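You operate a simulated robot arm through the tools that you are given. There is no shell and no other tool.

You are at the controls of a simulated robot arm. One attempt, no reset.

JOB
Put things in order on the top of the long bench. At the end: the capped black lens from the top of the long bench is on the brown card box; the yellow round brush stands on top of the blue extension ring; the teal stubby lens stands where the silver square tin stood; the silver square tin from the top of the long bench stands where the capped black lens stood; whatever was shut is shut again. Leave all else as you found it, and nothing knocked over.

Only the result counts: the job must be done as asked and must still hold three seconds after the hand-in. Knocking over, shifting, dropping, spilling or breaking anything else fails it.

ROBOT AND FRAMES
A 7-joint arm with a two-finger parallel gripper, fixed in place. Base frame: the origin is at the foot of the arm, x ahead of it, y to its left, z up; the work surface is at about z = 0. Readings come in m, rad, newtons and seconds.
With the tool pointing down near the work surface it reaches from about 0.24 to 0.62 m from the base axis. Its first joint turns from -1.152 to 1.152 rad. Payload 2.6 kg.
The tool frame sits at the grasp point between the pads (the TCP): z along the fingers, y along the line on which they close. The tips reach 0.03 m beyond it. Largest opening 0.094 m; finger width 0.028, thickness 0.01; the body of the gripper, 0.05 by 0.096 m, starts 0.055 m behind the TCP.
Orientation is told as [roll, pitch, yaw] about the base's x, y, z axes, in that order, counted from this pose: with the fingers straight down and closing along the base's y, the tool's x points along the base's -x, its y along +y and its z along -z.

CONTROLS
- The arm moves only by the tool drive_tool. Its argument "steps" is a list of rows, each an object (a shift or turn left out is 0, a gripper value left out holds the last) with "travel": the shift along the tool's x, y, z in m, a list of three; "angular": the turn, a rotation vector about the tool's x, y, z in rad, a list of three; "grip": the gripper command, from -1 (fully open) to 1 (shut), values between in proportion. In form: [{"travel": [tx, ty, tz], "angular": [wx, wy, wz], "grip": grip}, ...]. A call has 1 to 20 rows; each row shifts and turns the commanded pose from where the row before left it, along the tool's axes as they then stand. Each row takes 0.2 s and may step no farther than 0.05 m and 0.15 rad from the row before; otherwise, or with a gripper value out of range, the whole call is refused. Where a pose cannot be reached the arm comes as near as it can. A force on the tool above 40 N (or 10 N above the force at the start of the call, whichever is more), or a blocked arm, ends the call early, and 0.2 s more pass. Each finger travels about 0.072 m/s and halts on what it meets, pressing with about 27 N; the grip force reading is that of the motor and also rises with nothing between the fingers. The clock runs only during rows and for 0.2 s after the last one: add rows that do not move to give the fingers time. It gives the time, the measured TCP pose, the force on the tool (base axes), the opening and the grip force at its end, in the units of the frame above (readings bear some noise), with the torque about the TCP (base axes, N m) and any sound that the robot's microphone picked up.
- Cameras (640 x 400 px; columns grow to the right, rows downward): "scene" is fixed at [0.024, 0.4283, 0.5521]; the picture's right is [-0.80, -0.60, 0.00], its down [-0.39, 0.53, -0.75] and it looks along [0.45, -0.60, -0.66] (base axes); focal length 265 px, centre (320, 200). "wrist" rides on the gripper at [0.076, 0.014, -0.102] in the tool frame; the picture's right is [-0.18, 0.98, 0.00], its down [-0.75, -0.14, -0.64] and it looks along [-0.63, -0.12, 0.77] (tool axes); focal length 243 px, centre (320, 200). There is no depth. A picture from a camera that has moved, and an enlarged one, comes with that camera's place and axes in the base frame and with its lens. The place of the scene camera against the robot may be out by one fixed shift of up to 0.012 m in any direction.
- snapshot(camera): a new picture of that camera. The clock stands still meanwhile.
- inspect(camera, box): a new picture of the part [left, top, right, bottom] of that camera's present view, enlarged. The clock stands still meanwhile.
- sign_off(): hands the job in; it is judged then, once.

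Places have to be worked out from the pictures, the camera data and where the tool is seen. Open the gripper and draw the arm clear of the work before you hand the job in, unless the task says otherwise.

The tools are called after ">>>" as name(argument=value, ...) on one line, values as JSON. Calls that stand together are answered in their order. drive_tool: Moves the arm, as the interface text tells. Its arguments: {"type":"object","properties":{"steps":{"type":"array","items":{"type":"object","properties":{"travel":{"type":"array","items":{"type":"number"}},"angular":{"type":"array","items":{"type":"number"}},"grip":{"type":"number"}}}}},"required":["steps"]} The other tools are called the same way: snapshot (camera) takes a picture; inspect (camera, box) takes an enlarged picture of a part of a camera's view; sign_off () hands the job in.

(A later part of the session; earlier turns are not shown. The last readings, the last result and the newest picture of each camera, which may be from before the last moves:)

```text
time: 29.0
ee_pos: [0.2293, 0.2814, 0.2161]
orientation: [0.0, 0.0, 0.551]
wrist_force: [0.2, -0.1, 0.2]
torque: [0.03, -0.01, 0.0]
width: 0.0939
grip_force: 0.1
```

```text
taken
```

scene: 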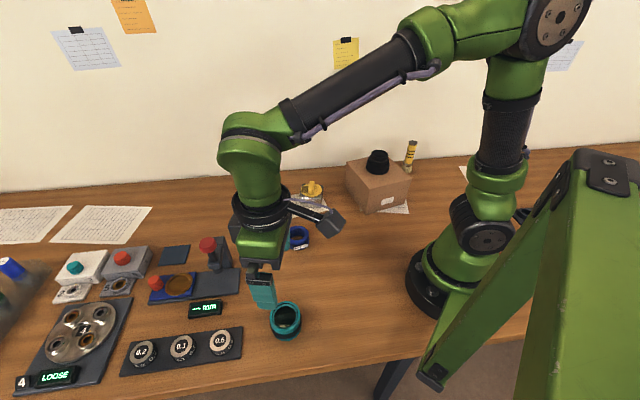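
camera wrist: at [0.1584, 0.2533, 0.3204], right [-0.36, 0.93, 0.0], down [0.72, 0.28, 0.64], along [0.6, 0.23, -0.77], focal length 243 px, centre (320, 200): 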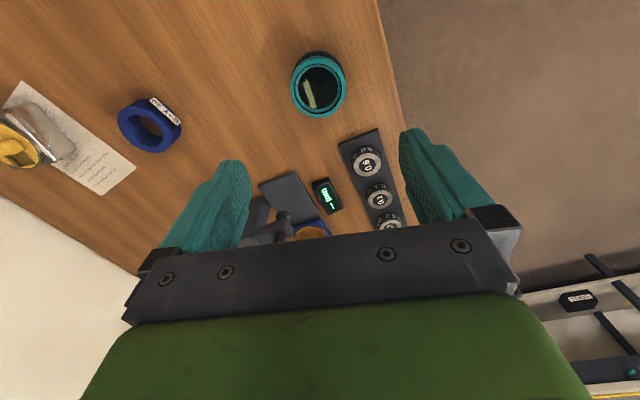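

>>> inspect(camera="wrist", box=[260, 30, 400, 150])

>>> inspect(camera="wrist", box=[100, 60, 220, 170])

```text
3.33 times, centred on (330, 90) of wrist
camera zoom: at [0.1584, 0.2533, 0.3204], right [-0.36, 0.93, 0.0], down [0.72, 0.28, 0.64], along [0.6, 0.23, -0.77], focal length 809 px, centre (287, 567)
```

zoom: 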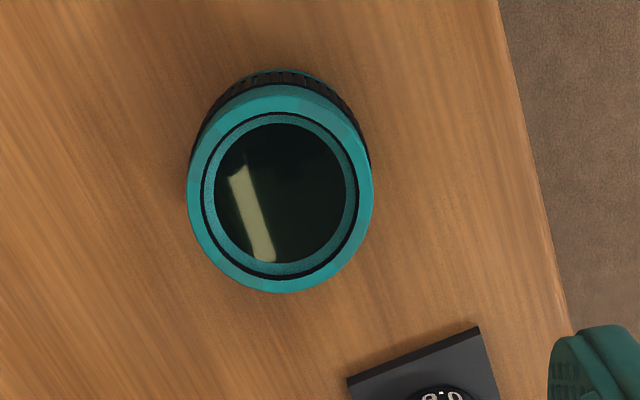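

```text
3.64 times, centred on (160, 115) of wrist
camera zoom: at [0.1584, 0.2533, 0.3204], right [-0.36, 0.93, 0.0], down [0.72, 0.28, 0.64], along [0.6, 0.23, -0.77], focal length 882 px, centre (902, 509)
```

zoom: 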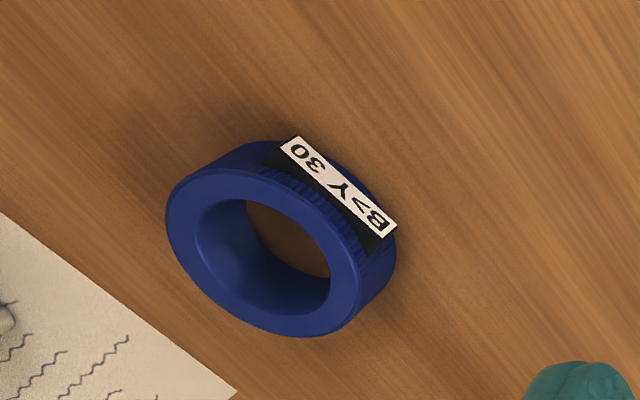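

The teal lens is ~0.04 tall, ~0.058 wide, near (0.2287, 0.2785). I'll nudge over it and lower to z≈0.12 for a tighter check.

>>> drive_tool(steps=[{"travel": [0.003, -0.0014, 0.03]}, {"travel": [0, 0, 0.035]}, {"travel": [0, 0, 0.03]}, {"travel": [0, 0, 0]}, {"travel": [0, 0, 0]}])

>>> snapshot(camera="wrist")

>>> inspect(camera="wrist", box=[250, 60, 410, 200])

```text
time: 30.2
ee_pos: [0.2279, 0.2769, 0.1214]
orientation: [0.0, 0.0, 0.554]
wrist_force: [-0.3, 0.3, 1.0]
torque: [0.0, 0.01, 0.04]
width: 0.0939
grip_force: 0.0
```

```text
taken
camera wrist: at [0.1568, 0.2488, 0.2258], right [-0.36, 0.93, 0.0], down [0.72, 0.28, 0.64], along [0.6, 0.23, -0.77], focal length 243 px, centre (320, 200)
```

wrist: 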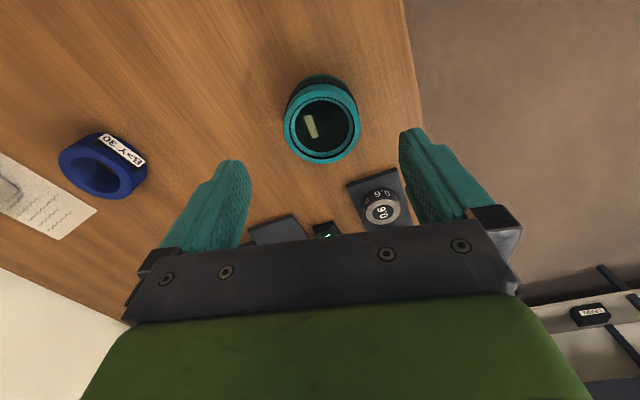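

```text
2.86 times, centred on (330, 130) of wrist
camera zoom: at [0.1568, 0.2488, 0.2258], right [-0.36, 0.93, 0.0], down [0.72, 0.28, 0.64], along [0.6, 0.23, -0.77], focal length 693 px, centre (291, 400)
```

zoom: 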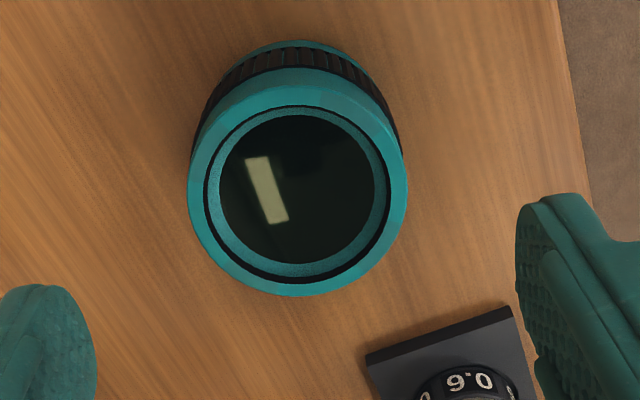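

The teal lens centre refines to (0.2293, 0.2783), and the dial tray is over 5 cm clear of the fingers. Descending with a 1-2 mm correction.

>>> drive_tool(steps=[{"travel": [-0.0012, 0.0012, 0.03]}, {"travel": [0, 0, 0.03]}, {"travel": [0, 0, 0.02]}, {"travel": [0, 0, 0.005]}, {"travel": [0, 0, 0]}])

>>> snapshot(camera="wrist")

>>> inspect(camera="scene", box=[210, 230, 350, 360])

```text
time: 31.4
ee_pos: [0.2281, 0.2797, 0.0366]
orientation: [0.0, 0.001, 0.551]
wrist_force: [0.6, 0.4, 1.1]
torque: [0.01, -0.02, 0.02]
width: 0.0939
grip_force: 0.1
```

```text
taken
camera wrist: at [0.1561, 0.251, 0.1411], right [-0.36, 0.93, 0.0], down [0.72, 0.28, 0.64], along [0.6, 0.23, -0.77], focal length 243 px, centre (320, 200)
```

wrist: 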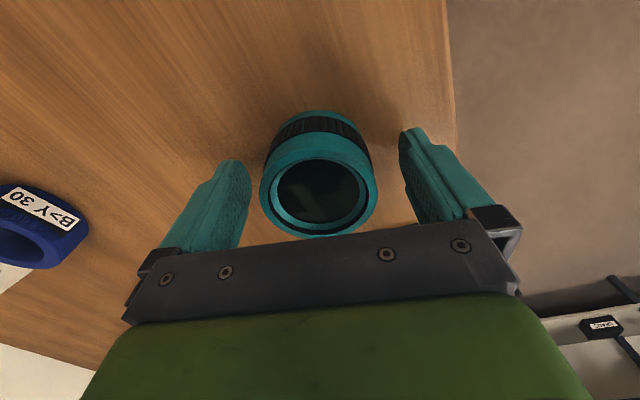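

```text
3.08 times, centred on (280, 295) of scene
camera zoom: at [0.024, 0.4283, 0.5521], right [-0.8, -0.6, 0.0], down [-0.39, 0.53, -0.75], along [0.45, -0.6, -0.66], focal length 816 px, centre (443, -92)
```

zoom: 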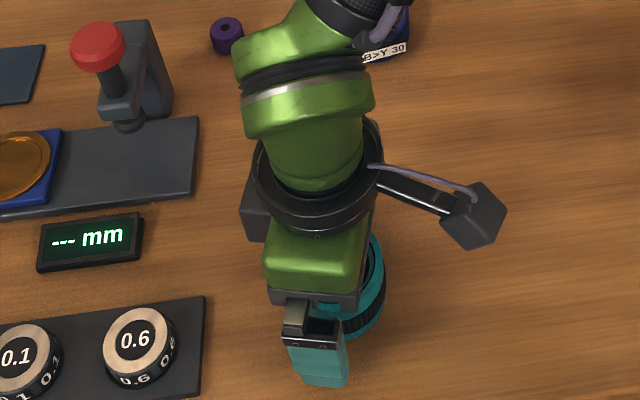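

The lens sits between the fingers, centred. Closing the gripper.

>>> drive_tool(steps=[{"grip": 1}, {"grip": 1}, {"grip": 1}, {"grip": 1}, {"grip": 1}])

>>> snapshot(camera="wrist")

```text
time: 32.6
ee_pos: [0.2277, 0.2795, 0.0368]
orientation: [0.0, 0.0, 0.551]
wrist_force: [0.7, 0.5, 0.3]
torque: [-0.02, -0.02, 0.0]
width: 0.0595
grip_force: 26.3
```

```text
taken
camera wrist: at [0.1561, 0.251, 0.1413], right [-0.36, 0.93, 0.0], down [0.72, 0.28, 0.64], along [0.6, 0.23, -0.77], focal length 243 px, centre (320, 200)
```

wrist: 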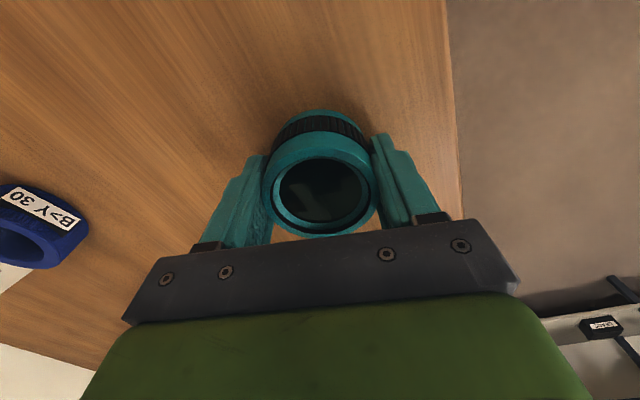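

Gripped at 0.0595. Lifting and checking the hold.

>>> drive_tool(steps=[{"travel": [0, 0, -0.01]}, {"travel": [0, 0, -0.03]}, {"travel": [0, 0, -0.04]}, {"travel": [0, 0, -0.04]}, {"travel": [0, 0, -0.04]}, {"travel": [0, 0, 0]}])

>>> snapshot(camera="wrist")

```text
time: 34.0
ee_pos: [0.2279, 0.2785, 0.1974]
orientation: [0.0, 0.0, 0.551]
wrist_force: [0.3, 0.1, -1.4]
torque: [0.03, -0.02, -0.04]
width: 0.0592
grip_force: 27.8
```

```text
taken
camera wrist: at [0.157, 0.2502, 0.301], right [-0.36, 0.93, 0.0], down [0.72, 0.28, 0.64], along [0.6, 0.23, -0.77], focal length 243 px, centre (320, 200)
```

wrist: 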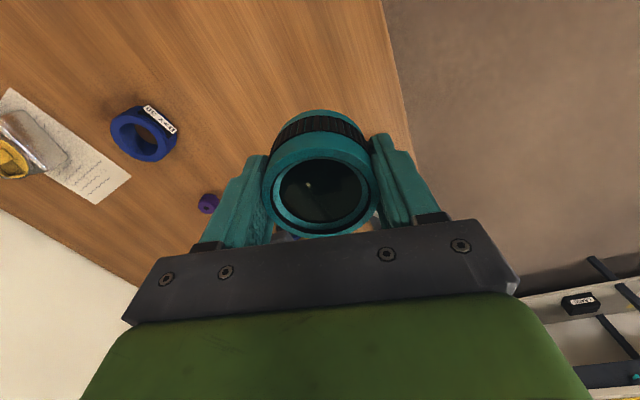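

Held firmly. Carrying it at height to the spot where the tin stood, (0.570, 0.052).

>>> drive_tool(steps=[{"travel": [-0.0191, -0.0413, 0]}, {"travel": [-0.0191, -0.0413, 0]}, {"travel": [-0.0191, -0.0413, 0]}, {"travel": [-0.0191, -0.0413, 0]}, {"travel": [-0.0191, -0.0413, 0]}, {"travel": [-0.0191, -0.0413, 0]}, {"travel": [-0.0191, -0.0413, 0]}, {"travel": [-0.0191, -0.0413, 0]}, {"travel": [-0.019, -0.041, 0]}, {"travel": [0, 0, 0]}, {"travel": [0, 0, 0]}])

>>> snapshot(camera="wrist")

>>> snapshot(camera="scene")

```text
time: 36.4
ee_pos: [0.5704, 0.0527, 0.196]
orientation: [0.0, -0.001, 0.553]
wrist_force: [0.1, 0.9, -2.0]
torque: [0.01, 0.02, 0.01]
width: 0.0595
grip_force: 27.7
```

```text
taken
camera wrist: at [0.4988, 0.0235, 0.3012], right [-0.36, 0.93, 0.0], down [0.72, 0.28, 0.64], along [0.6, 0.23, -0.77], focal length 243 px, centre (320, 200)
```

wrist: 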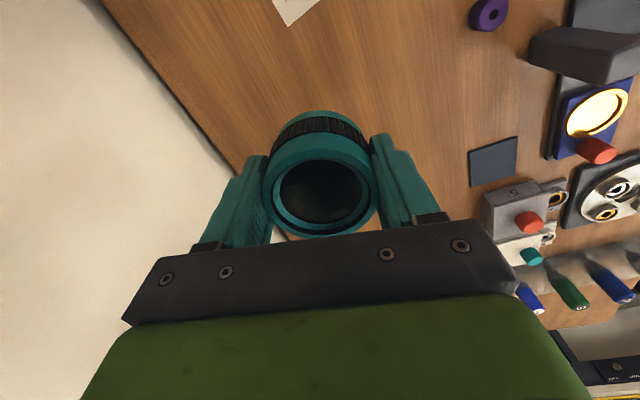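

```text
taken
```

scene: 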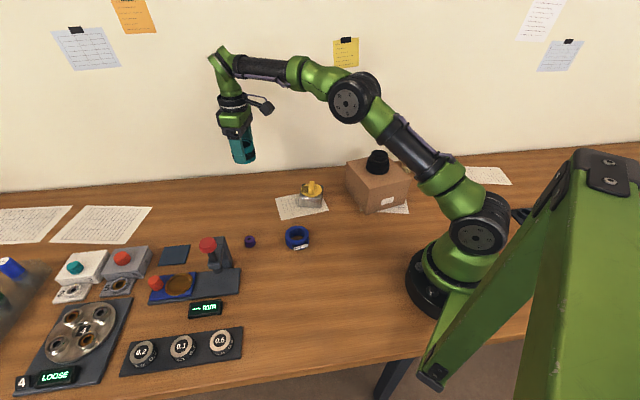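

Over the spot at (0.571, 0.0515). Lowering to ~1 cm above the surface, then small steps.

>>> drive_tool(steps=[{"travel": [0.0008, 0, 0.04]}, {"travel": [0, 0, 0.04]}, {"travel": [0, 0, 0.04]}, {"travel": [0, 0, 0.03]}, {"travel": [0, 0, 0.004]}, {"travel": [0, 0, 0.003]}, {"travel": [0, 0, 0]}])

>>> inspect(camera="scene", box=[205, 130, 305, 230])

```text
time: 38.0
ee_pos: [0.5687, 0.053, 0.0403]
orientation: [-0.001, -0.001, 0.551]
wrist_force: [0.3, 0.4, -2.1]
torque: [-0.02, 0.0, 0.02]
width: 0.0597
grip_force: 26.7
```

```text
4.00 times, centred on (255, 180) of scene
camera zoom: at [0.024, 0.4283, 0.5521], right [-0.8, -0.6, 0.0], down [-0.39, 0.53, -0.75], along [0.45, -0.6, -0.66], focal length 1061 px, centre (580, 280)
```

zoom: 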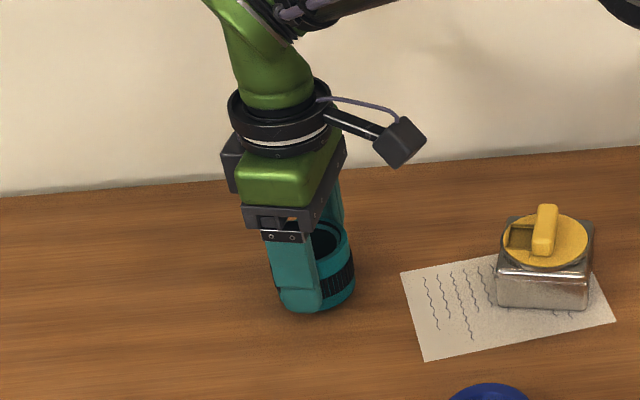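

Still hanging free a few mm up. Two small steps down.

>>> drive_tool(steps=[{"travel": [0, 0, 0.0015]}, {"travel": [0, 0, 0.001]}, {"travel": [0, 0, 0]}])

```text
time: 38.8
ee_pos: [0.5686, 0.0539, 0.0369]
orientation: [-0.001, 0.001, 0.551]
wrist_force: [-0.1, 0.4, -1.6]
torque: [0.02, 0.01, 0.01]
width: 0.0596
grip_force: 27.0
```

>>> drive_tool(steps=[{"travel": [0, 0, 0.001]}, {"travel": [0, 0, 0]}])

```text
time: 39.4
ee_pos: [0.5678, 0.0534, 0.0379]
orientation: [-0.002, 0.0, 0.552]
wrist_force: [-0.8, 0.7, 2.4]
torque: [0.01, 0.07, -0.01]
width: 0.0598
grip_force: 26.9
```

Contact at +2.4 N; the teal lens is on the wood. Opening the fingers.

>>> drive_tool(steps=[{"grip": -1}, {"grip": -1}, {"grip": -1}, {"grip": -1}])

>>> snapshot(camera="wrist")

```text
time: 40.4
ee_pos: [0.5688, 0.0532, 0.0364]
orientation: [-0.001, -0.001, 0.551]
wrist_force: [0.1, 0.0, 0.3]
torque: [0.01, 0.01, 0.0]
width: 0.0941
grip_force: 0.2
```

```text
taken
camera wrist: at [0.4967, 0.0248, 0.1409], right [-0.36, 0.93, 0.0], down [0.72, 0.28, 0.64], along [0.6, 0.23, -0.77], focal length 243 px, centre (320, 200)
```

wrist: 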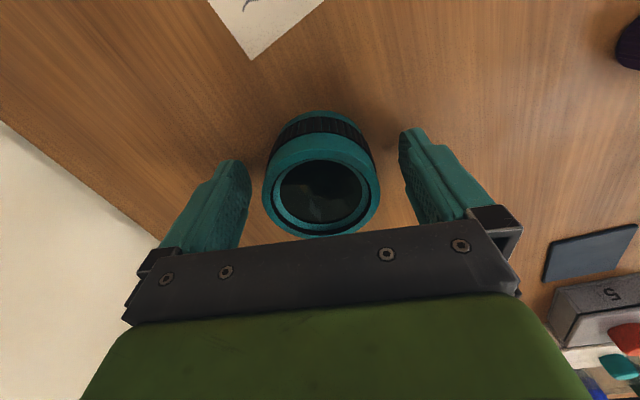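

The teal lens stands free at about (0.569, 0.053). Rising, turning the gripper back to yaw 0, and going over to the blue ring for a close look.

>>> drive_tool(steps=[{"travel": [0, 0, -0.03]}, {"travel": [0, 0, -0.05]}, {"travel": [0, 0, -0.05]}, {"travel": [0, 0, -0.03]}, {"angular": [0, 0, 0.138]}, {"angular": [0, 0, 0.138]}, {"angular": [0, 0, 0.138]}, {"angular": [0, 0, 0.138]}, {"travel": [0.0426, 0.008, 0]}, {"travel": [0.0426, 0.008, 0]}, {"travel": [0.0426, 0.008, 0]}, {"travel": [0.0426, 0.008, 0]}, {"travel": [0.0426, 0.008, 0]}, {"travel": [0, 0, 0]}, {"travel": [0, 0, 0]}])

>>> snapshot(camera="wrist")

>>> snapshot(camera="scene")

```text
time: 43.6
ee_pos: [0.353, 0.0913, 0.1977]
orientation: [0.0, 0.0, 0.0]
wrist_force: [0.0, -0.8, 0.1]
torque: [0.03, 0.02, 0.02]
width: 0.0939
grip_force: 0.0
```

```text
taken
camera wrist: at [0.2784, 0.1057, 0.3012], right [0.18, 0.98, 0.0], down [0.75, -0.14, 0.64], along [0.63, -0.12, -0.77], focal length 243 px, centre (320, 200)
```

wrist: 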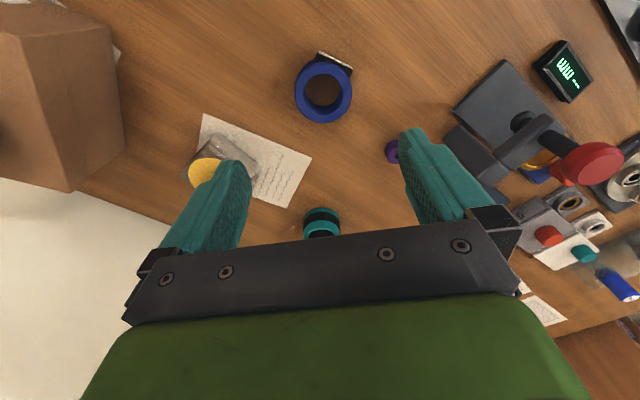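

```text
taken
```

scene: 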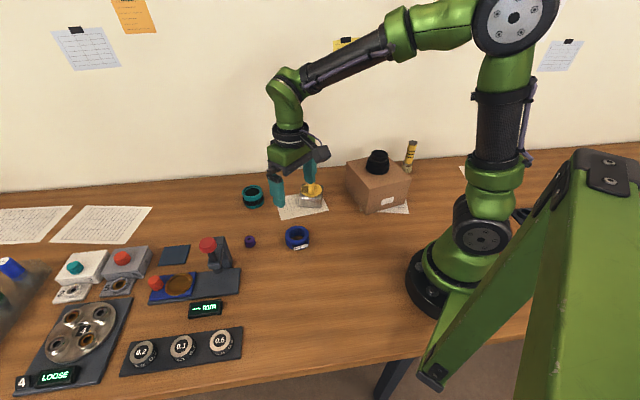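

The ring is below and ahead; lowering to about z=0.11 gives a close view of its hole and rim.

>>> drive_tool(steps=[{"travel": [0, 0, 0.04]}, {"travel": [0, 0, 0.04]}, {"travel": [0, 0, 0]}, {"travel": [0, 0, 0]}])

>>> snapshot(camera="wrist")

>>> inspect(camera="wrist", box=[250, 60, 410, 180])

```text
time: 44.6
ee_pos: [0.3548, 0.0932, 0.1178]
orientation: [0.001, 0.002, 0.0]
wrist_force: [-0.2, 0.0, 0.9]
torque: [0.04, 0.01, 0.01]
width: 0.0942
grip_force: 0.1
```

```text
taken
camera wrist: at [0.2789, 0.1071, 0.2219], right [0.18, 0.98, 0.0], down [0.75, -0.14, 0.64], along [0.63, -0.12, -0.77], focal length 243 px, centre (320, 200)
```

wrist: 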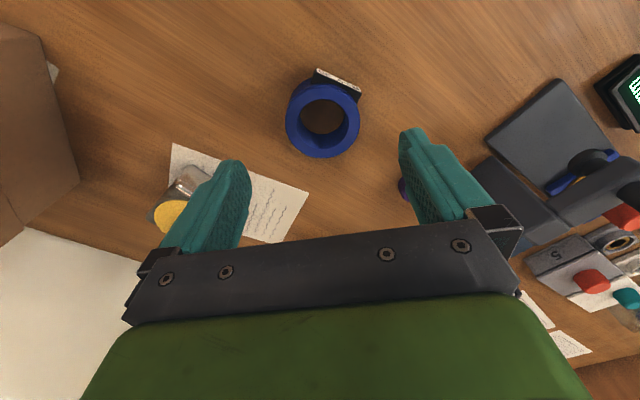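

```text
3.33 times, centred on (330, 120) of wrist
camera zoom: at [0.2789, 0.1071, 0.2219], right [0.18, 0.98, 0.0], down [0.75, -0.14, 0.64], along [0.63, -0.12, -0.77], focal length 809 px, centre (287, 467)
```

zoom: 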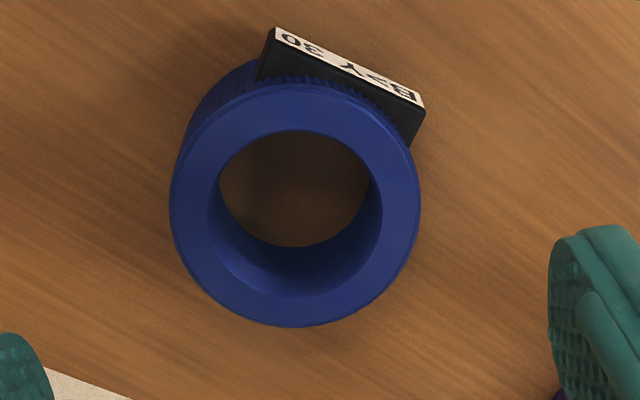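

The ring's centre is about (0.3585, 0.0937), outer diameter 0.061, hole 0.042, top at 0.03. The hole is close to the brush's bristle width, so I'll measure the brush closely: rising and moving high over toward it.

>>> drive_tool(steps=[{"travel": [0, 0, -0.05]}, {"travel": [0, 0, -0.05]}, {"travel": [0, 0, -0.05]}, {"travel": [0.0111, -0.0425, -0.002]}, {"travel": [0.0111, -0.0425, -0.002]}, {"travel": [0.0111, -0.0425, -0.002]}, {"travel": [0.0111, -0.0425, -0.002]}, {"travel": [0.0111, -0.0425, -0.002]}, {"travel": [0.0111, -0.0425, -0.002]}, {"travel": [0.0111, -0.0425, 0]}, {"travel": [0.0111, -0.0425, 0]}, {"travel": [0.0111, -0.0425, 0]}, {"travel": [0, 0, 0]}])

>>> snapshot(camera="wrist")

>>> snapshot(camera="scene")

```text
time: 47.4
ee_pos: [0.2543, -0.2888, 0.2802]
orientation: [-0.001, -0.001, 0.001]
wrist_force: [-0.1, 0.1, -0.2]
torque: [0.0, 0.02, -0.03]
width: 0.0941
grip_force: 0.1
```

```text
taken
camera wrist: at [0.1785, -0.2751, 0.3833], right [0.18, 0.98, 0.0], down [0.75, -0.14, 0.64], along [0.63, -0.12, -0.77], focal length 243 px, centre (320, 200)
```

wrist: 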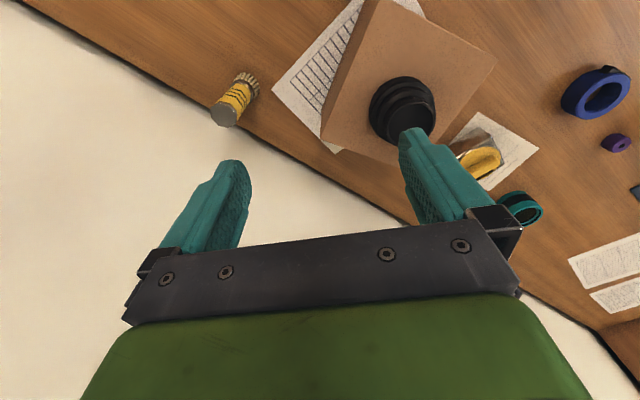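

```text
taken
```

scene: 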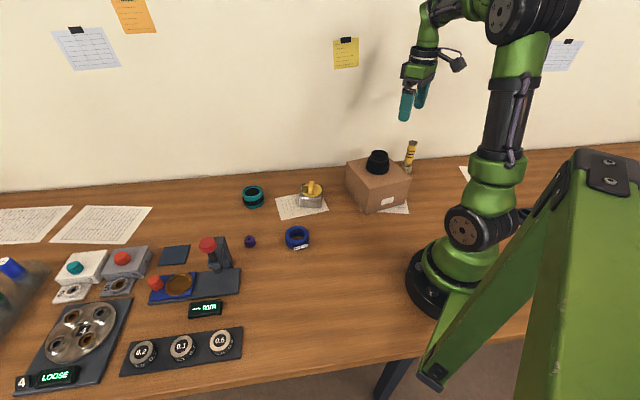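

Brush is ahead-left. Moving to a spot 4 cm off it on the bench side and yawing -0.785 rad so the fingers will close parallel to the wall with the camera on the bench side.

>>> drive_tool(steps=[{"travel": [0.011, -0.0428, 0]}, {"travel": [0.011, -0.0428, 0]}, {"angular": [0, 0, 0.131]}, {"angular": [0, 0, 0.131]}, {"angular": [0, 0, 0.131]}, {"angular": [0, 0, 0.131]}, {"angular": [0, 0, 0.131]}, {"angular": [0, 0, 0.13]}, {"travel": [0, 0, 0]}, {"travel": [0, 0, 0]}])

>>> snapshot(camera="wrist")

>>> snapshot(camera="scene")

```text
time: 49.6
ee_pos: [0.2332, -0.3741, 0.2779]
orientation: [0.0, 0.001, -0.786]
wrist_force: [0.2, -0.4, -0.1]
torque: [0.02, 0.02, 0.01]
width: 0.0938
grip_force: 0.1
```

```text
taken
camera wrist: at [0.1905, -0.3115, 0.3827], right [0.83, 0.56, 0.0], down [0.43, -0.63, 0.64], along [0.36, -0.53, -0.77], focal length 243 px, centre (320, 200)
```

wrist: 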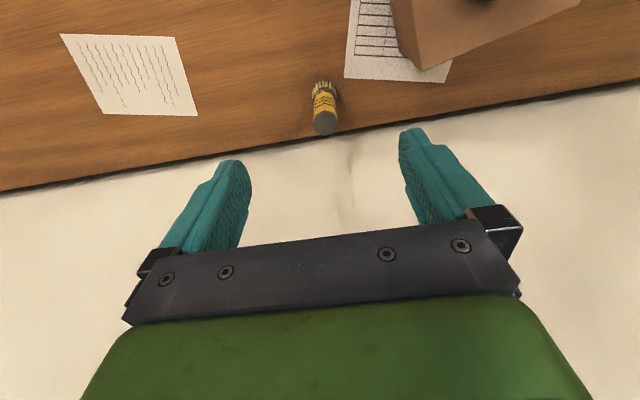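

```text
taken
```

scene: 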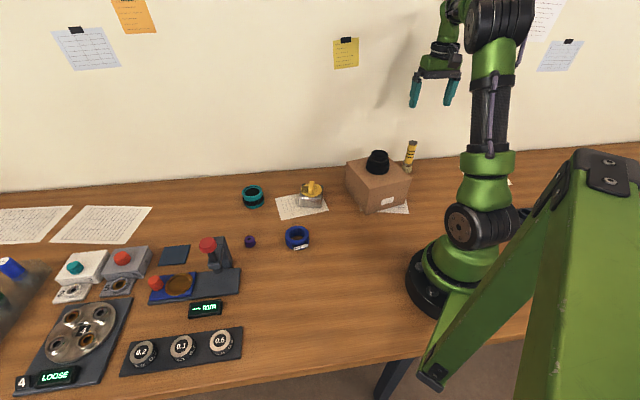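

>>> inspect(camera="wrist", box=[275, 65, 375, 150])

```text
4.71 times, centred on (325, 108) of wrist
camera zoom: at [0.1905, -0.3115, 0.3827], right [0.83, 0.56, 0.0], down [0.43, -0.63, 0.64], along [0.36, -0.53, -0.77], focal length 1142 px, centre (296, 635)
```

zoom: 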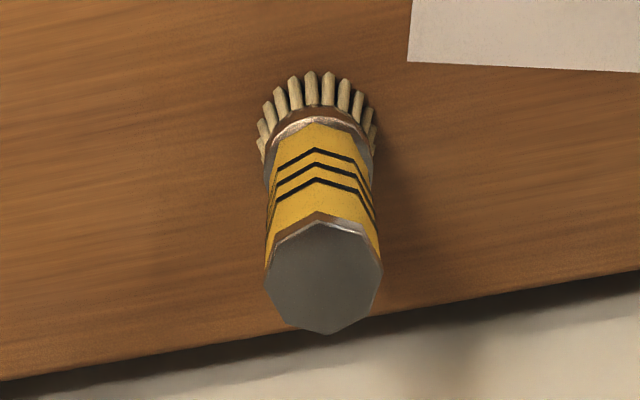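

The brush stands at about (0.259, -0.401), 0.11 tall, handle ~0.0285, bristles ~0.0385 across, a bit less than the ring's 0.042 hole. Now moving directly over it and lowering to z≈0.19.

>>> drive_tool(steps=[{"travel": [-0.0179, -0.0004, 0.02]}, {"travel": [-0.0179, -0.0004, 0.02]}, {"travel": [0, 0, 0.03]}, {"travel": [0, 0, 0.02]}, {"travel": [0, 0, 0]}, {"travel": [0, 0, 0]}])

>>> snapshot(camera="wrist")

>>> inspect(camera="wrist", box=[260, 80, 380, 180])

>>> inspect(camera="scene", box=[330, 30, 490, 220])

```text
time: 51.0
ee_pos: [0.2596, -0.401, 0.1897]
orientation: [0.0, -0.001, -0.785]
wrist_force: [0.0, 0.0, -0.1]
torque: [0.01, 0.02, 0.0]
width: 0.0941
grip_force: 0.0
```

```text
taken
camera wrist: at [0.2157, -0.3367, 0.2936], right [0.83, 0.56, 0.0], down [0.43, -0.63, 0.64], along [0.36, -0.53, -0.77], focal length 243 px, centre (320, 200)
```

wrist: 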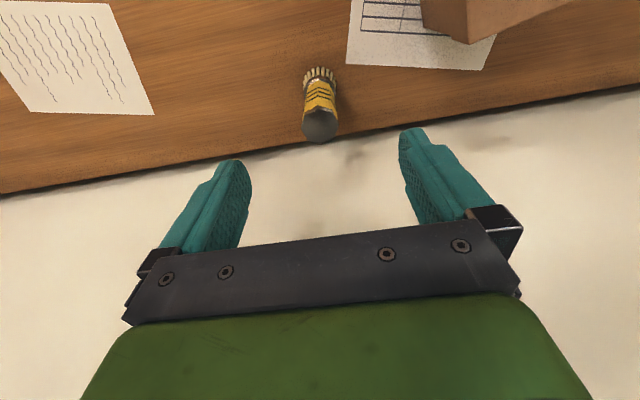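

```text
4.00 times, centred on (320, 130) of wrist
camera zoom: at [0.2157, -0.3367, 0.2936], right [0.83, 0.56, 0.0], down [0.43, -0.63, 0.64], along [0.36, -0.53, -0.77], focal length 970 px, centre (320, 480)
```

zoom: 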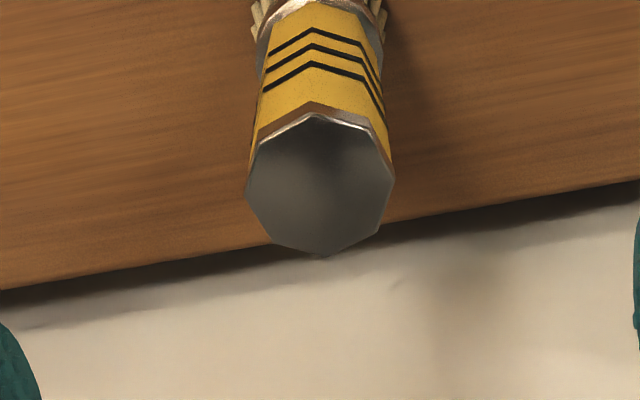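

```text
2.11 times, centred on (410, 125) of scene
camera zoom: at [0.024, 0.4283, 0.5521], right [-0.8, -0.6, 0.0], down [-0.39, 0.53, -0.75], along [0.45, -0.6, -0.66], focal length 559 px, centre (130, 358)
```

zoom: 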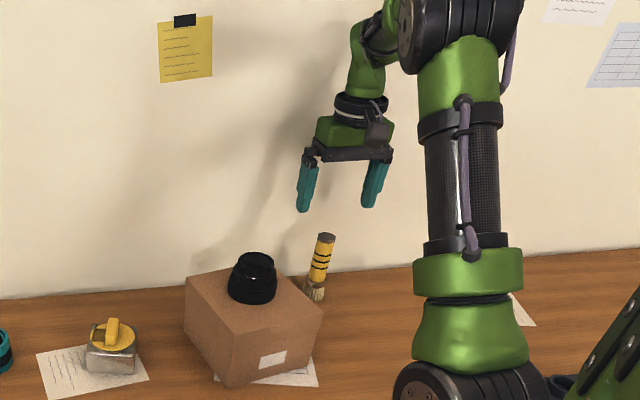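

The tool is directly over the brush. The handle is octagonal and the pads would meet edges, so I'll turn +0.32 rad to meet flats, then check before descending.

>>> drive_tool(steps=[{"angular": [0, 0, -0.107]}, {"angular": [0, 0, -0.107]}, {"angular": [0, 0, -0.106]}, {"travel": [0, 0, 0]}, {"travel": [0, 0, 0]}])

>>> snapshot(camera="wrist")

>>> inspect(camera="wrist", box=[260, 60, 380, 160])

```text
time: 52.2
ee_pos: [0.2579, -0.4003, 0.1907]
orientation: [0.001, 0.0, -0.466]
wrist_force: [-0.1, 0.5, 0.2]
torque: [-0.02, 0.03, 0.03]
width: 0.0938
grip_force: 0.1
```

```text
taken
camera wrist: at [0.1979, -0.354, 0.2932], right [0.61, 0.8, 0.0], down [0.61, -0.46, 0.64], along [0.51, -0.39, -0.77], focal length 243 px, centre (320, 200)
```

wrist: 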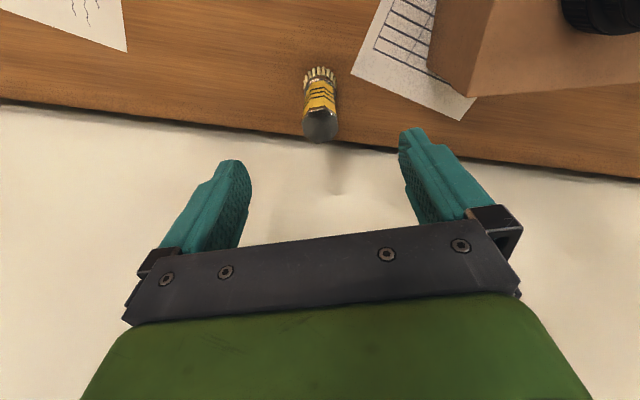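

```text
4.00 times, centred on (320, 110) of wrist
camera zoom: at [0.1979, -0.354, 0.2932], right [0.61, 0.8, 0.0], down [0.61, -0.46, 0.64], along [0.51, -0.39, -0.77], focal length 970 px, centre (320, 560)
```

zoom: 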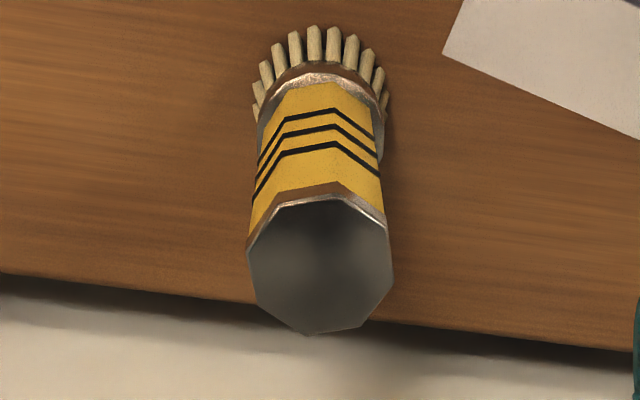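

The flats are now parallel to the pads within ~2° and the tool is centred within 1 mm. Descending around the handle to z≈0.078.

>>> drive_tool(steps=[{"travel": [-0.0003, -0.0008, 0.04]}, {"travel": [0, 0, 0.04]}, {"travel": [0, 0, 0.032]}, {"travel": [0, 0, 0]}, {"travel": [0, 0, 0]}])

>>> snapshot(camera="wrist")

>>> inspect(camera="scene", box=[340, 70, 470, 200])

```text
time: 53.4
ee_pos: [0.2578, -0.4014, 0.0771]
orientation: [0.001, -0.002, -0.465]
wrist_force: [-0.2, 0.4, -0.8]
torque: [0.0, 0.0, 0.01]
width: 0.0941
grip_force: 0.0
```

```text
taken
camera wrist: at [0.1964, -0.3558, 0.1806], right [0.61, 0.8, 0.0], down [0.61, -0.46, 0.64], along [0.51, -0.39, -0.77], focal length 243 px, centre (320, 200)
```

wrist: 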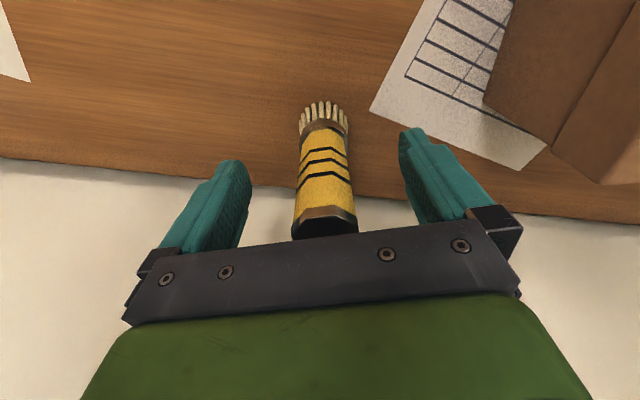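

```text
3.08 times, centred on (405, 135) of scene
camera zoom: at [0.024, 0.4283, 0.5521], right [-0.8, -0.6, 0.0], down [-0.39, 0.53, -0.75], along [0.45, -0.6, -0.66], focal length 816 px, centre (58, 400)
```

zoom: 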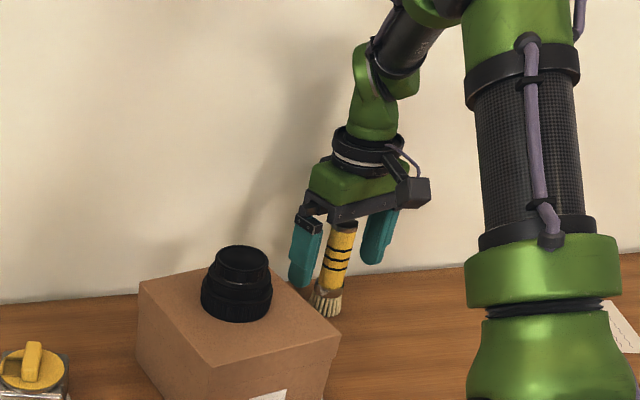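

The brush is centred between the fingers, tips above the ferrule. Closing gradually so the handle isn't bumped.

>>> drive_tool(steps=[{"grip": 0.0}, {"grip": 0.2}, {"grip": 0.28}, {"grip": 0.32}, {"grip": 0.36}, {"grip": 0.4}, {"grip": 0.5}, {"grip": 1}, {"grip": 1}])

>>> snapshot(camera="wrist")

>>> inspect(camera="scene", box=[340, 70, 470, 200])

```text
time: 55.4
ee_pos: [0.258, -0.4032, 0.0762]
orientation: [0.0, 0.001, -0.466]
wrist_force: [-0.2, 0.2, 0.4]
torque: [-0.01, 0.02, -0.02]
width: 0.0274
grip_force: 26.9
```

```text
taken
camera wrist: at [0.1964, -0.3558, 0.1809], right [0.61, 0.8, 0.0], down [0.61, -0.46, 0.64], along [0.51, -0.39, -0.77], focal length 243 px, centre (320, 200)
```

wrist: 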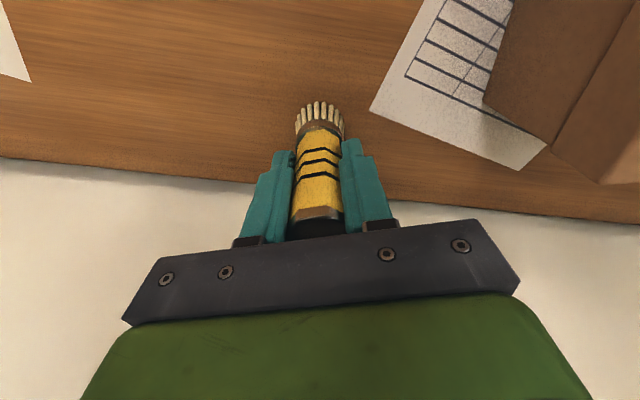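

```text
3.08 times, centred on (405, 135) of scene
camera zoom: at [0.024, 0.4283, 0.5521], right [-0.8, -0.6, 0.0], down [-0.39, 0.53, -0.75], along [0.45, -0.6, -0.66], focal length 816 px, centre (58, 400)
```

zoom: 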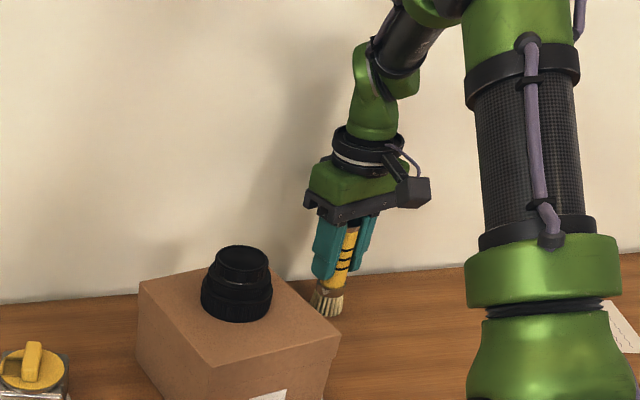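

The handle is held (width 0.0274). Lifting straight up 0.2 m.

>>> drive_tool(steps=[{"travel": [0, 0, -0.01]}, {"travel": [0, 0, -0.03]}, {"travel": [0, 0, -0.04]}, {"travel": [0, 0, -0.04]}, {"travel": [0, 0, -0.04]}, {"travel": [0, 0, -0.04]}, {"travel": [0, 0, 0]}])

>>> snapshot(camera="wrist")

>>> snapshot(camera="scene")

```text
time: 57.0
ee_pos: [0.2575, -0.4003, 0.2791]
orientation: [-0.001, 0.001, -0.467]
wrist_force: [0.1, -0.4, -0.2]
torque: [-0.01, 0.01, -0.02]
width: 0.027
grip_force: 26.4
```

```text
taken
camera wrist: at [0.1959, -0.3543, 0.3836], right [0.61, 0.8, 0.0], down [0.61, -0.46, 0.64], along [0.51, -0.39, -0.77], focal length 243 px, centre (320, 200)
```

wrist: 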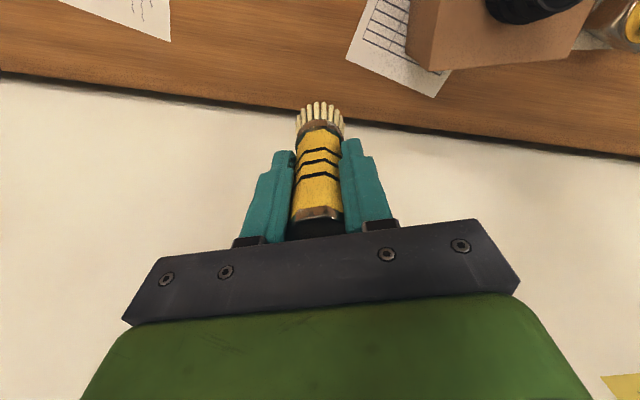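

```text
taken
```

scene: 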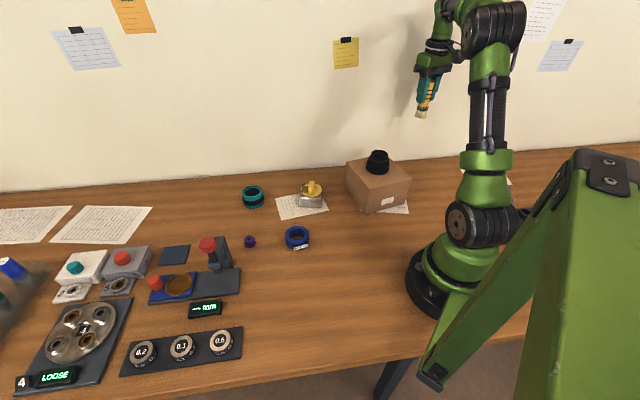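

Brush is up cleanly. Turning yaw back to 0 and carrying it high over toward the ring.

>>> drive_tool(steps=[{"angular": [0, 0, -0.1165]}, {"angular": [0, 0, -0.1165]}, {"angular": [0, 0, -0.1165]}, {"angular": [0, 0, -0.1165], "travel": [0, 0, -0.015]}, {"travel": [-0.0092, 0.045, 0]}, {"travel": [-0.0092, 0.045, 0]}, {"travel": [-0.0092, 0.045, 0]}, {"travel": [-0.0092, 0.045, 0]}, {"travel": [-0.0092, 0.045, 0]}, {"travel": [-0.0092, 0.045, 0]}, {"travel": [-0.0092, 0.045, 0]}, {"travel": [-0.0092, 0.045, 0]}, {"travel": [-0.0092, 0.045, 0]}, {"travel": [-0.0092, 0.045, 0]}, {"travel": [-0.0089, 0.0446, 0]}, {"travel": [0, 0, 0]}, {"travel": [0, 0, 0]}])

>>> snapshot(camera="wrist")

>>> snapshot(camera="scene")

```text
time: 60.6
ee_pos: [0.3606, 0.0929, 0.292]
orientation: [-0.001, 0.001, 0.001]
wrist_force: [-0.5, 0.6, -0.5]
torque: [0.02, 0.01, 0.02]
width: 0.0274
grip_force: 27.0
```

```text
taken
camera wrist: at [0.2847, 0.1067, 0.3952], right [0.18, 0.98, 0.0], down [0.75, -0.14, 0.64], along [0.63, -0.12, -0.77], focal length 243 px, centre (320, 200)
```

wrist: 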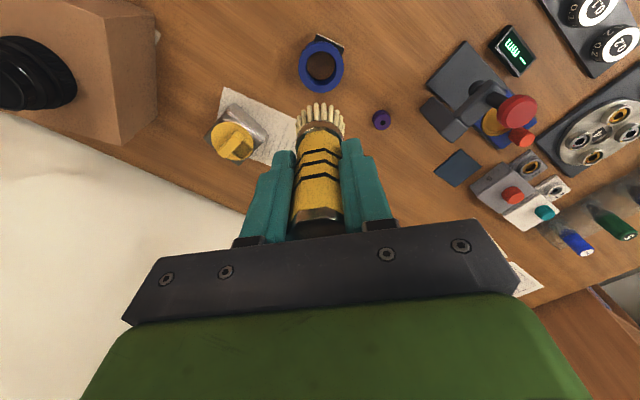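

```text
taken
```

scene: 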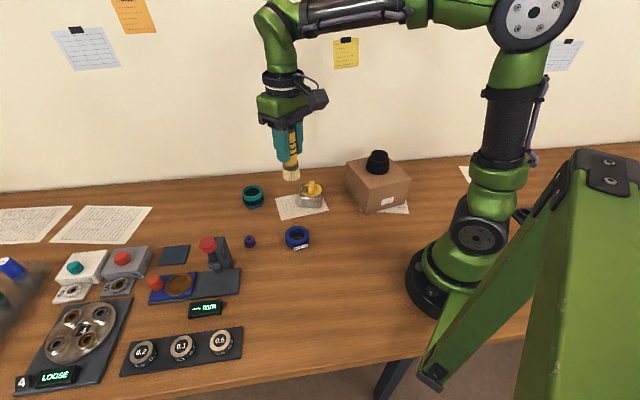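

Over the ring at (0.3607, 0.0927). Lowering until the bristles are ~4 cm above the ring's top, then re-checking alignment.

>>> drive_tool(steps=[{"travel": [0.001, 0, 0.04]}, {"travel": [0.001, 0.0005, 0.04]}, {"travel": [0, 0.0005, 0.04]}, {"travel": [0, 0, 0.02]}, {"travel": [0, 0, 0]}, {"travel": [0, 0, 0]}])

>>> snapshot(camera="wrist")

>>> inspect(camera="wrist", box=[250, 40, 390, 160])

>>> inspect(camera="scene", box=[250, 170, 350, 260])

```text
time: 62.0
ee_pos: [0.3568, 0.0935, 0.1518]
orientation: [0.0, 0.0, 0.0]
wrist_force: [0.0, 0.2, -0.6]
torque: [0.03, -0.01, 0.01]
width: 0.027
grip_force: 27.4
```

```text
taken
camera wrist: at [0.2824, 0.1077, 0.2557], right [0.18, 0.98, 0.0], down [0.75, -0.14, 0.64], along [0.63, -0.12, -0.77], focal length 243 px, centre (320, 200)
```

wrist: 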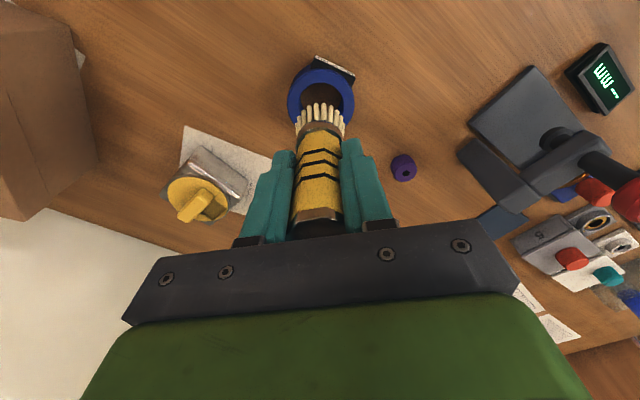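

```text
3.33 times, centred on (320, 100) of wrist
camera zoom: at [0.2824, 0.1077, 0.2557], right [0.18, 0.98, 0.0], down [0.75, -0.14, 0.64], along [0.63, -0.12, -0.77], focal length 809 px, centre (320, 533)
```

zoom: 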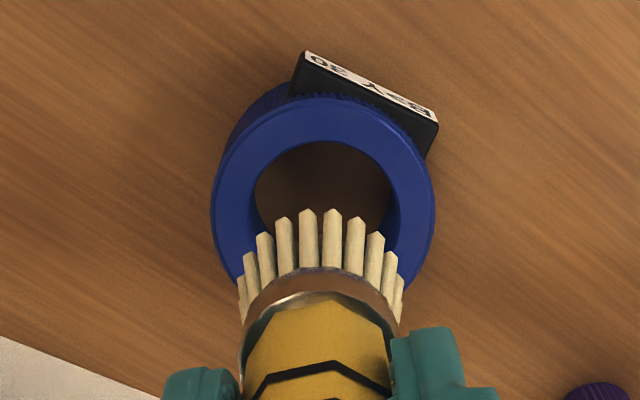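

```text
4.44 times, centred on (300, 215) of scene
camera zoom: at [0.024, 0.4283, 0.5521], right [-0.8, -0.6, 0.0], down [-0.39, 0.53, -0.75], along [0.45, -0.6, -0.66], focal length 1179 px, centre (409, 133)
```

zoom: 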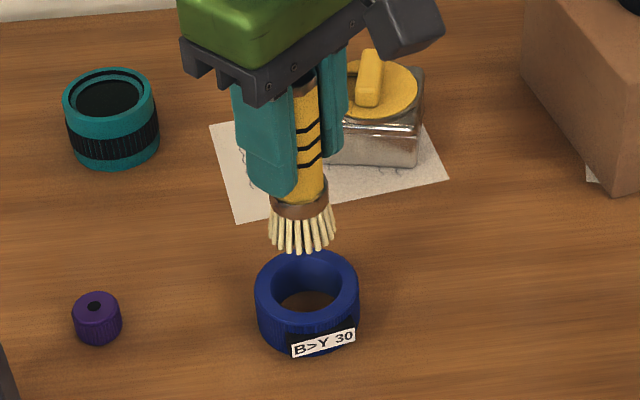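

The brush axis is over the ring's centre (0.3585, 0.0937). I'll lower in small steps, feeling whether the ring's top supports the bristles at the centre (contact expected near TCP z≈0.1075) or whether they would sink into the hole.

>>> drive_tool(steps=[{"travel": [0, 0, 0.02]}, {"travel": [0, 0, 0.015]}, {"travel": [0, 0, 0.004]}, {"travel": [0, 0, 0.002]}, {"travel": [0, 0, 0]}])

>>> inspect(camera="scene", box=[250, 180, 340, 260])

>>> inspect(camera="wrist", box=[250, 40, 390, 160])

```text
time: 63.2
ee_pos: [0.3572, 0.0941, 0.1112]
orientation: [0.0, 0.0, 0.001]
wrist_force: [-0.5, -0.5, -0.7]
torque: [-0.06, -0.03, -0.01]
width: 0.0269
grip_force: 27.1
```

```text
5.00 times, centred on (295, 220) of scene
camera zoom: at [0.024, 0.4283, 0.5521], right [-0.8, -0.6, 0.0], down [-0.39, 0.53, -0.75], along [0.45, -0.6, -0.66], focal length 1327 px, centre (445, 100)
```

zoom: 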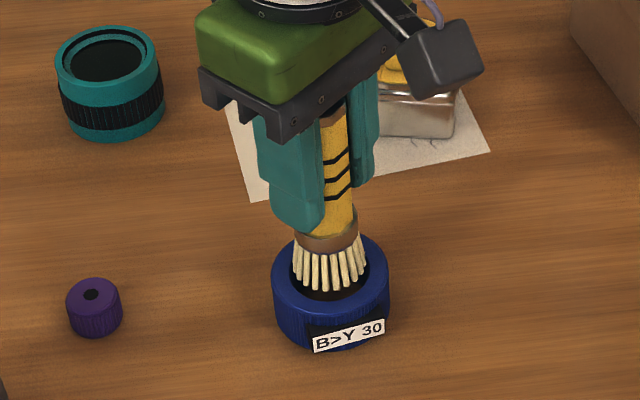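

```text
3.33 times, centred on (320, 100) of wrist
camera zoom: at [0.2823, 0.1081, 0.2155], right [0.18, 0.98, 0.0], down [0.75, -0.14, 0.64], along [0.63, -0.12, -0.77], focal length 809 px, centre (320, 533)
```

zoom: 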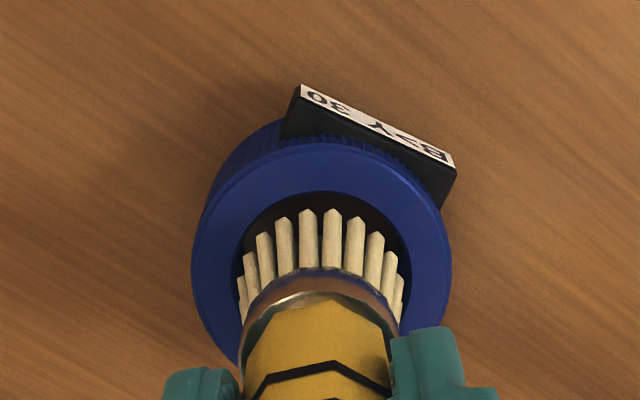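

Bristle tips are just above the ring's top plane and visibly narrower than the hole. Continuing down in 1.5 mm steps to feel for contact.

>>> drive_tool(steps=[{"travel": [0, 0, 0.0015]}, {"travel": [0, 0, 0.0015]}, {"travel": [0, 0, 0.0015]}, {"travel": [0, 0, 0]}])

```text
time: 64.2
ee_pos: [0.3579, 0.0944, 0.1068]
orientation: [-0.001, 0.0, 0.0]
wrist_force: [-1.6, -1.0, 6.1]
torque: [-0.03, 0.11, 0.0]
width: 0.0269
grip_force: 27.1
```

Contact at +6.1 N with TCP z=0.1068, exactly the ring-top height, and the torque puts the reaction near the brush axis, so the ring carries it centrally. I'll open only a hair first, keeping the handle caged, and see whether it stays put.

>>> drive_tool(steps=[{"grip": 0.36}, {"grip": 0.36}, {"grip": 0.34}, {"grip": 0.34}])

>>> inspect(camera="scene", box=[250, 180, 340, 260])

>>> inspect(camera="wrist", box=[250, 60, 390, 240])

```text
time: 65.2
ee_pos: [0.3573, 0.0938, 0.1067]
orientation: [0.001, -0.001, 0.0]
wrist_force: [-0.4, -0.5, -0.2]
torque: [0.0, -0.05, -0.02]
width: 0.0311
grip_force: 0.0
```

```text
5.00 times, centred on (295, 220) of scene
camera zoom: at [0.024, 0.4283, 0.5521], right [-0.8, -0.6, 0.0], down [-0.39, 0.53, -0.75], along [0.45, -0.6, -0.66], focal length 1327 px, centre (445, 100)
```

zoom: 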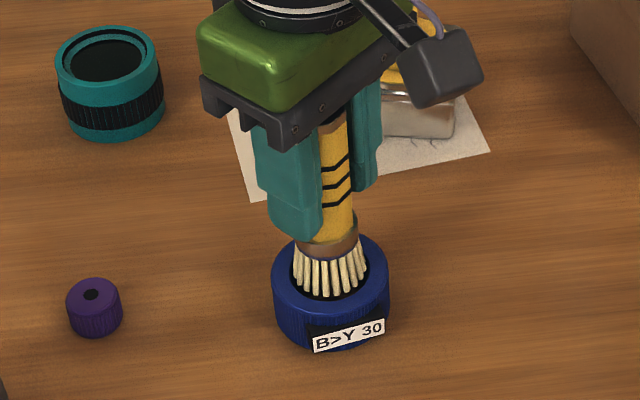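

```text
2.22 times, centred on (320, 150) of wrist
camera zoom: at [0.2824, 0.1078, 0.2105], right [0.18, 0.98, 0.0], down [0.75, -0.14, 0.64], along [0.63, -0.12, -0.77], focal length 539 px, centre (320, 311)
```

zoom: 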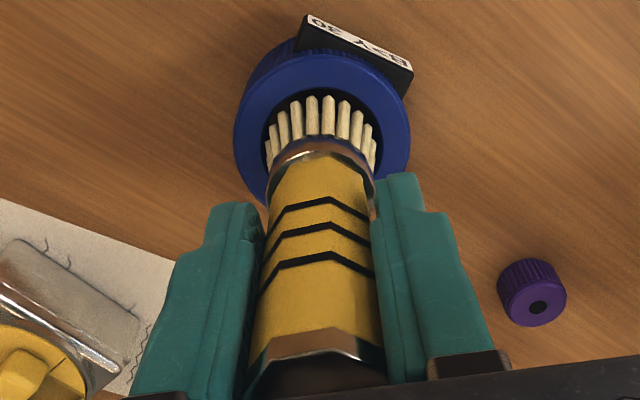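

The brush stayed upright at the same height with the fingers off it. Opening fully and waiting a moment to confirm.

>>> drive_tool(steps=[{"grip": 0.25}, {"grip": 0.1}, {"grip": -0.1}, {"grip": -0.5}, {"grip": -1}, {"grip": -1}, {"grip": -1}])

>>> inspect(camera="scene", box=[250, 180, 340, 260])

>>> snapshot(camera="wrist")

```text
time: 66.8
ee_pos: [0.3574, 0.0943, 0.1065]
orientation: [-0.001, 0.0, 0.0]
wrist_force: [0.5, 0.4, 0.0]
torque: [0.01, 0.0, -0.02]
width: 0.094
grip_force: 0.1
```

```text
5.00 times, centred on (295, 220) of scene
camera zoom: at [0.024, 0.4283, 0.5521], right [-0.8, -0.6, 0.0], down [-0.39, 0.53, -0.75], along [0.45, -0.6, -0.66], focal length 1327 px, centre (445, 100)
```

zoom: 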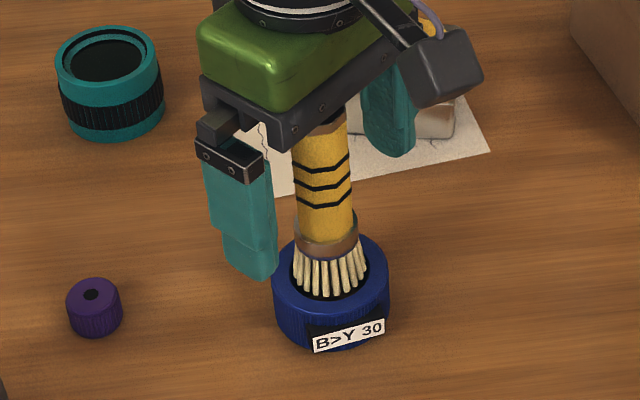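

```text
taken
camera wrist: at [0.2824, 0.1078, 0.2105], right [0.18, 0.98, 0.0], down [0.75, -0.14, 0.64], along [0.63, -0.12, -0.77], focal length 243 px, centre (320, 200)
```

wrist: 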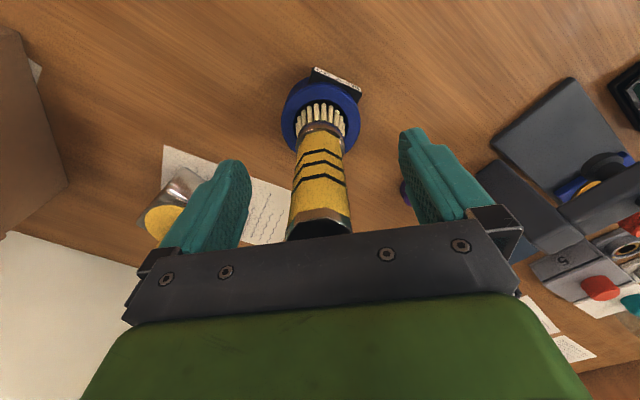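

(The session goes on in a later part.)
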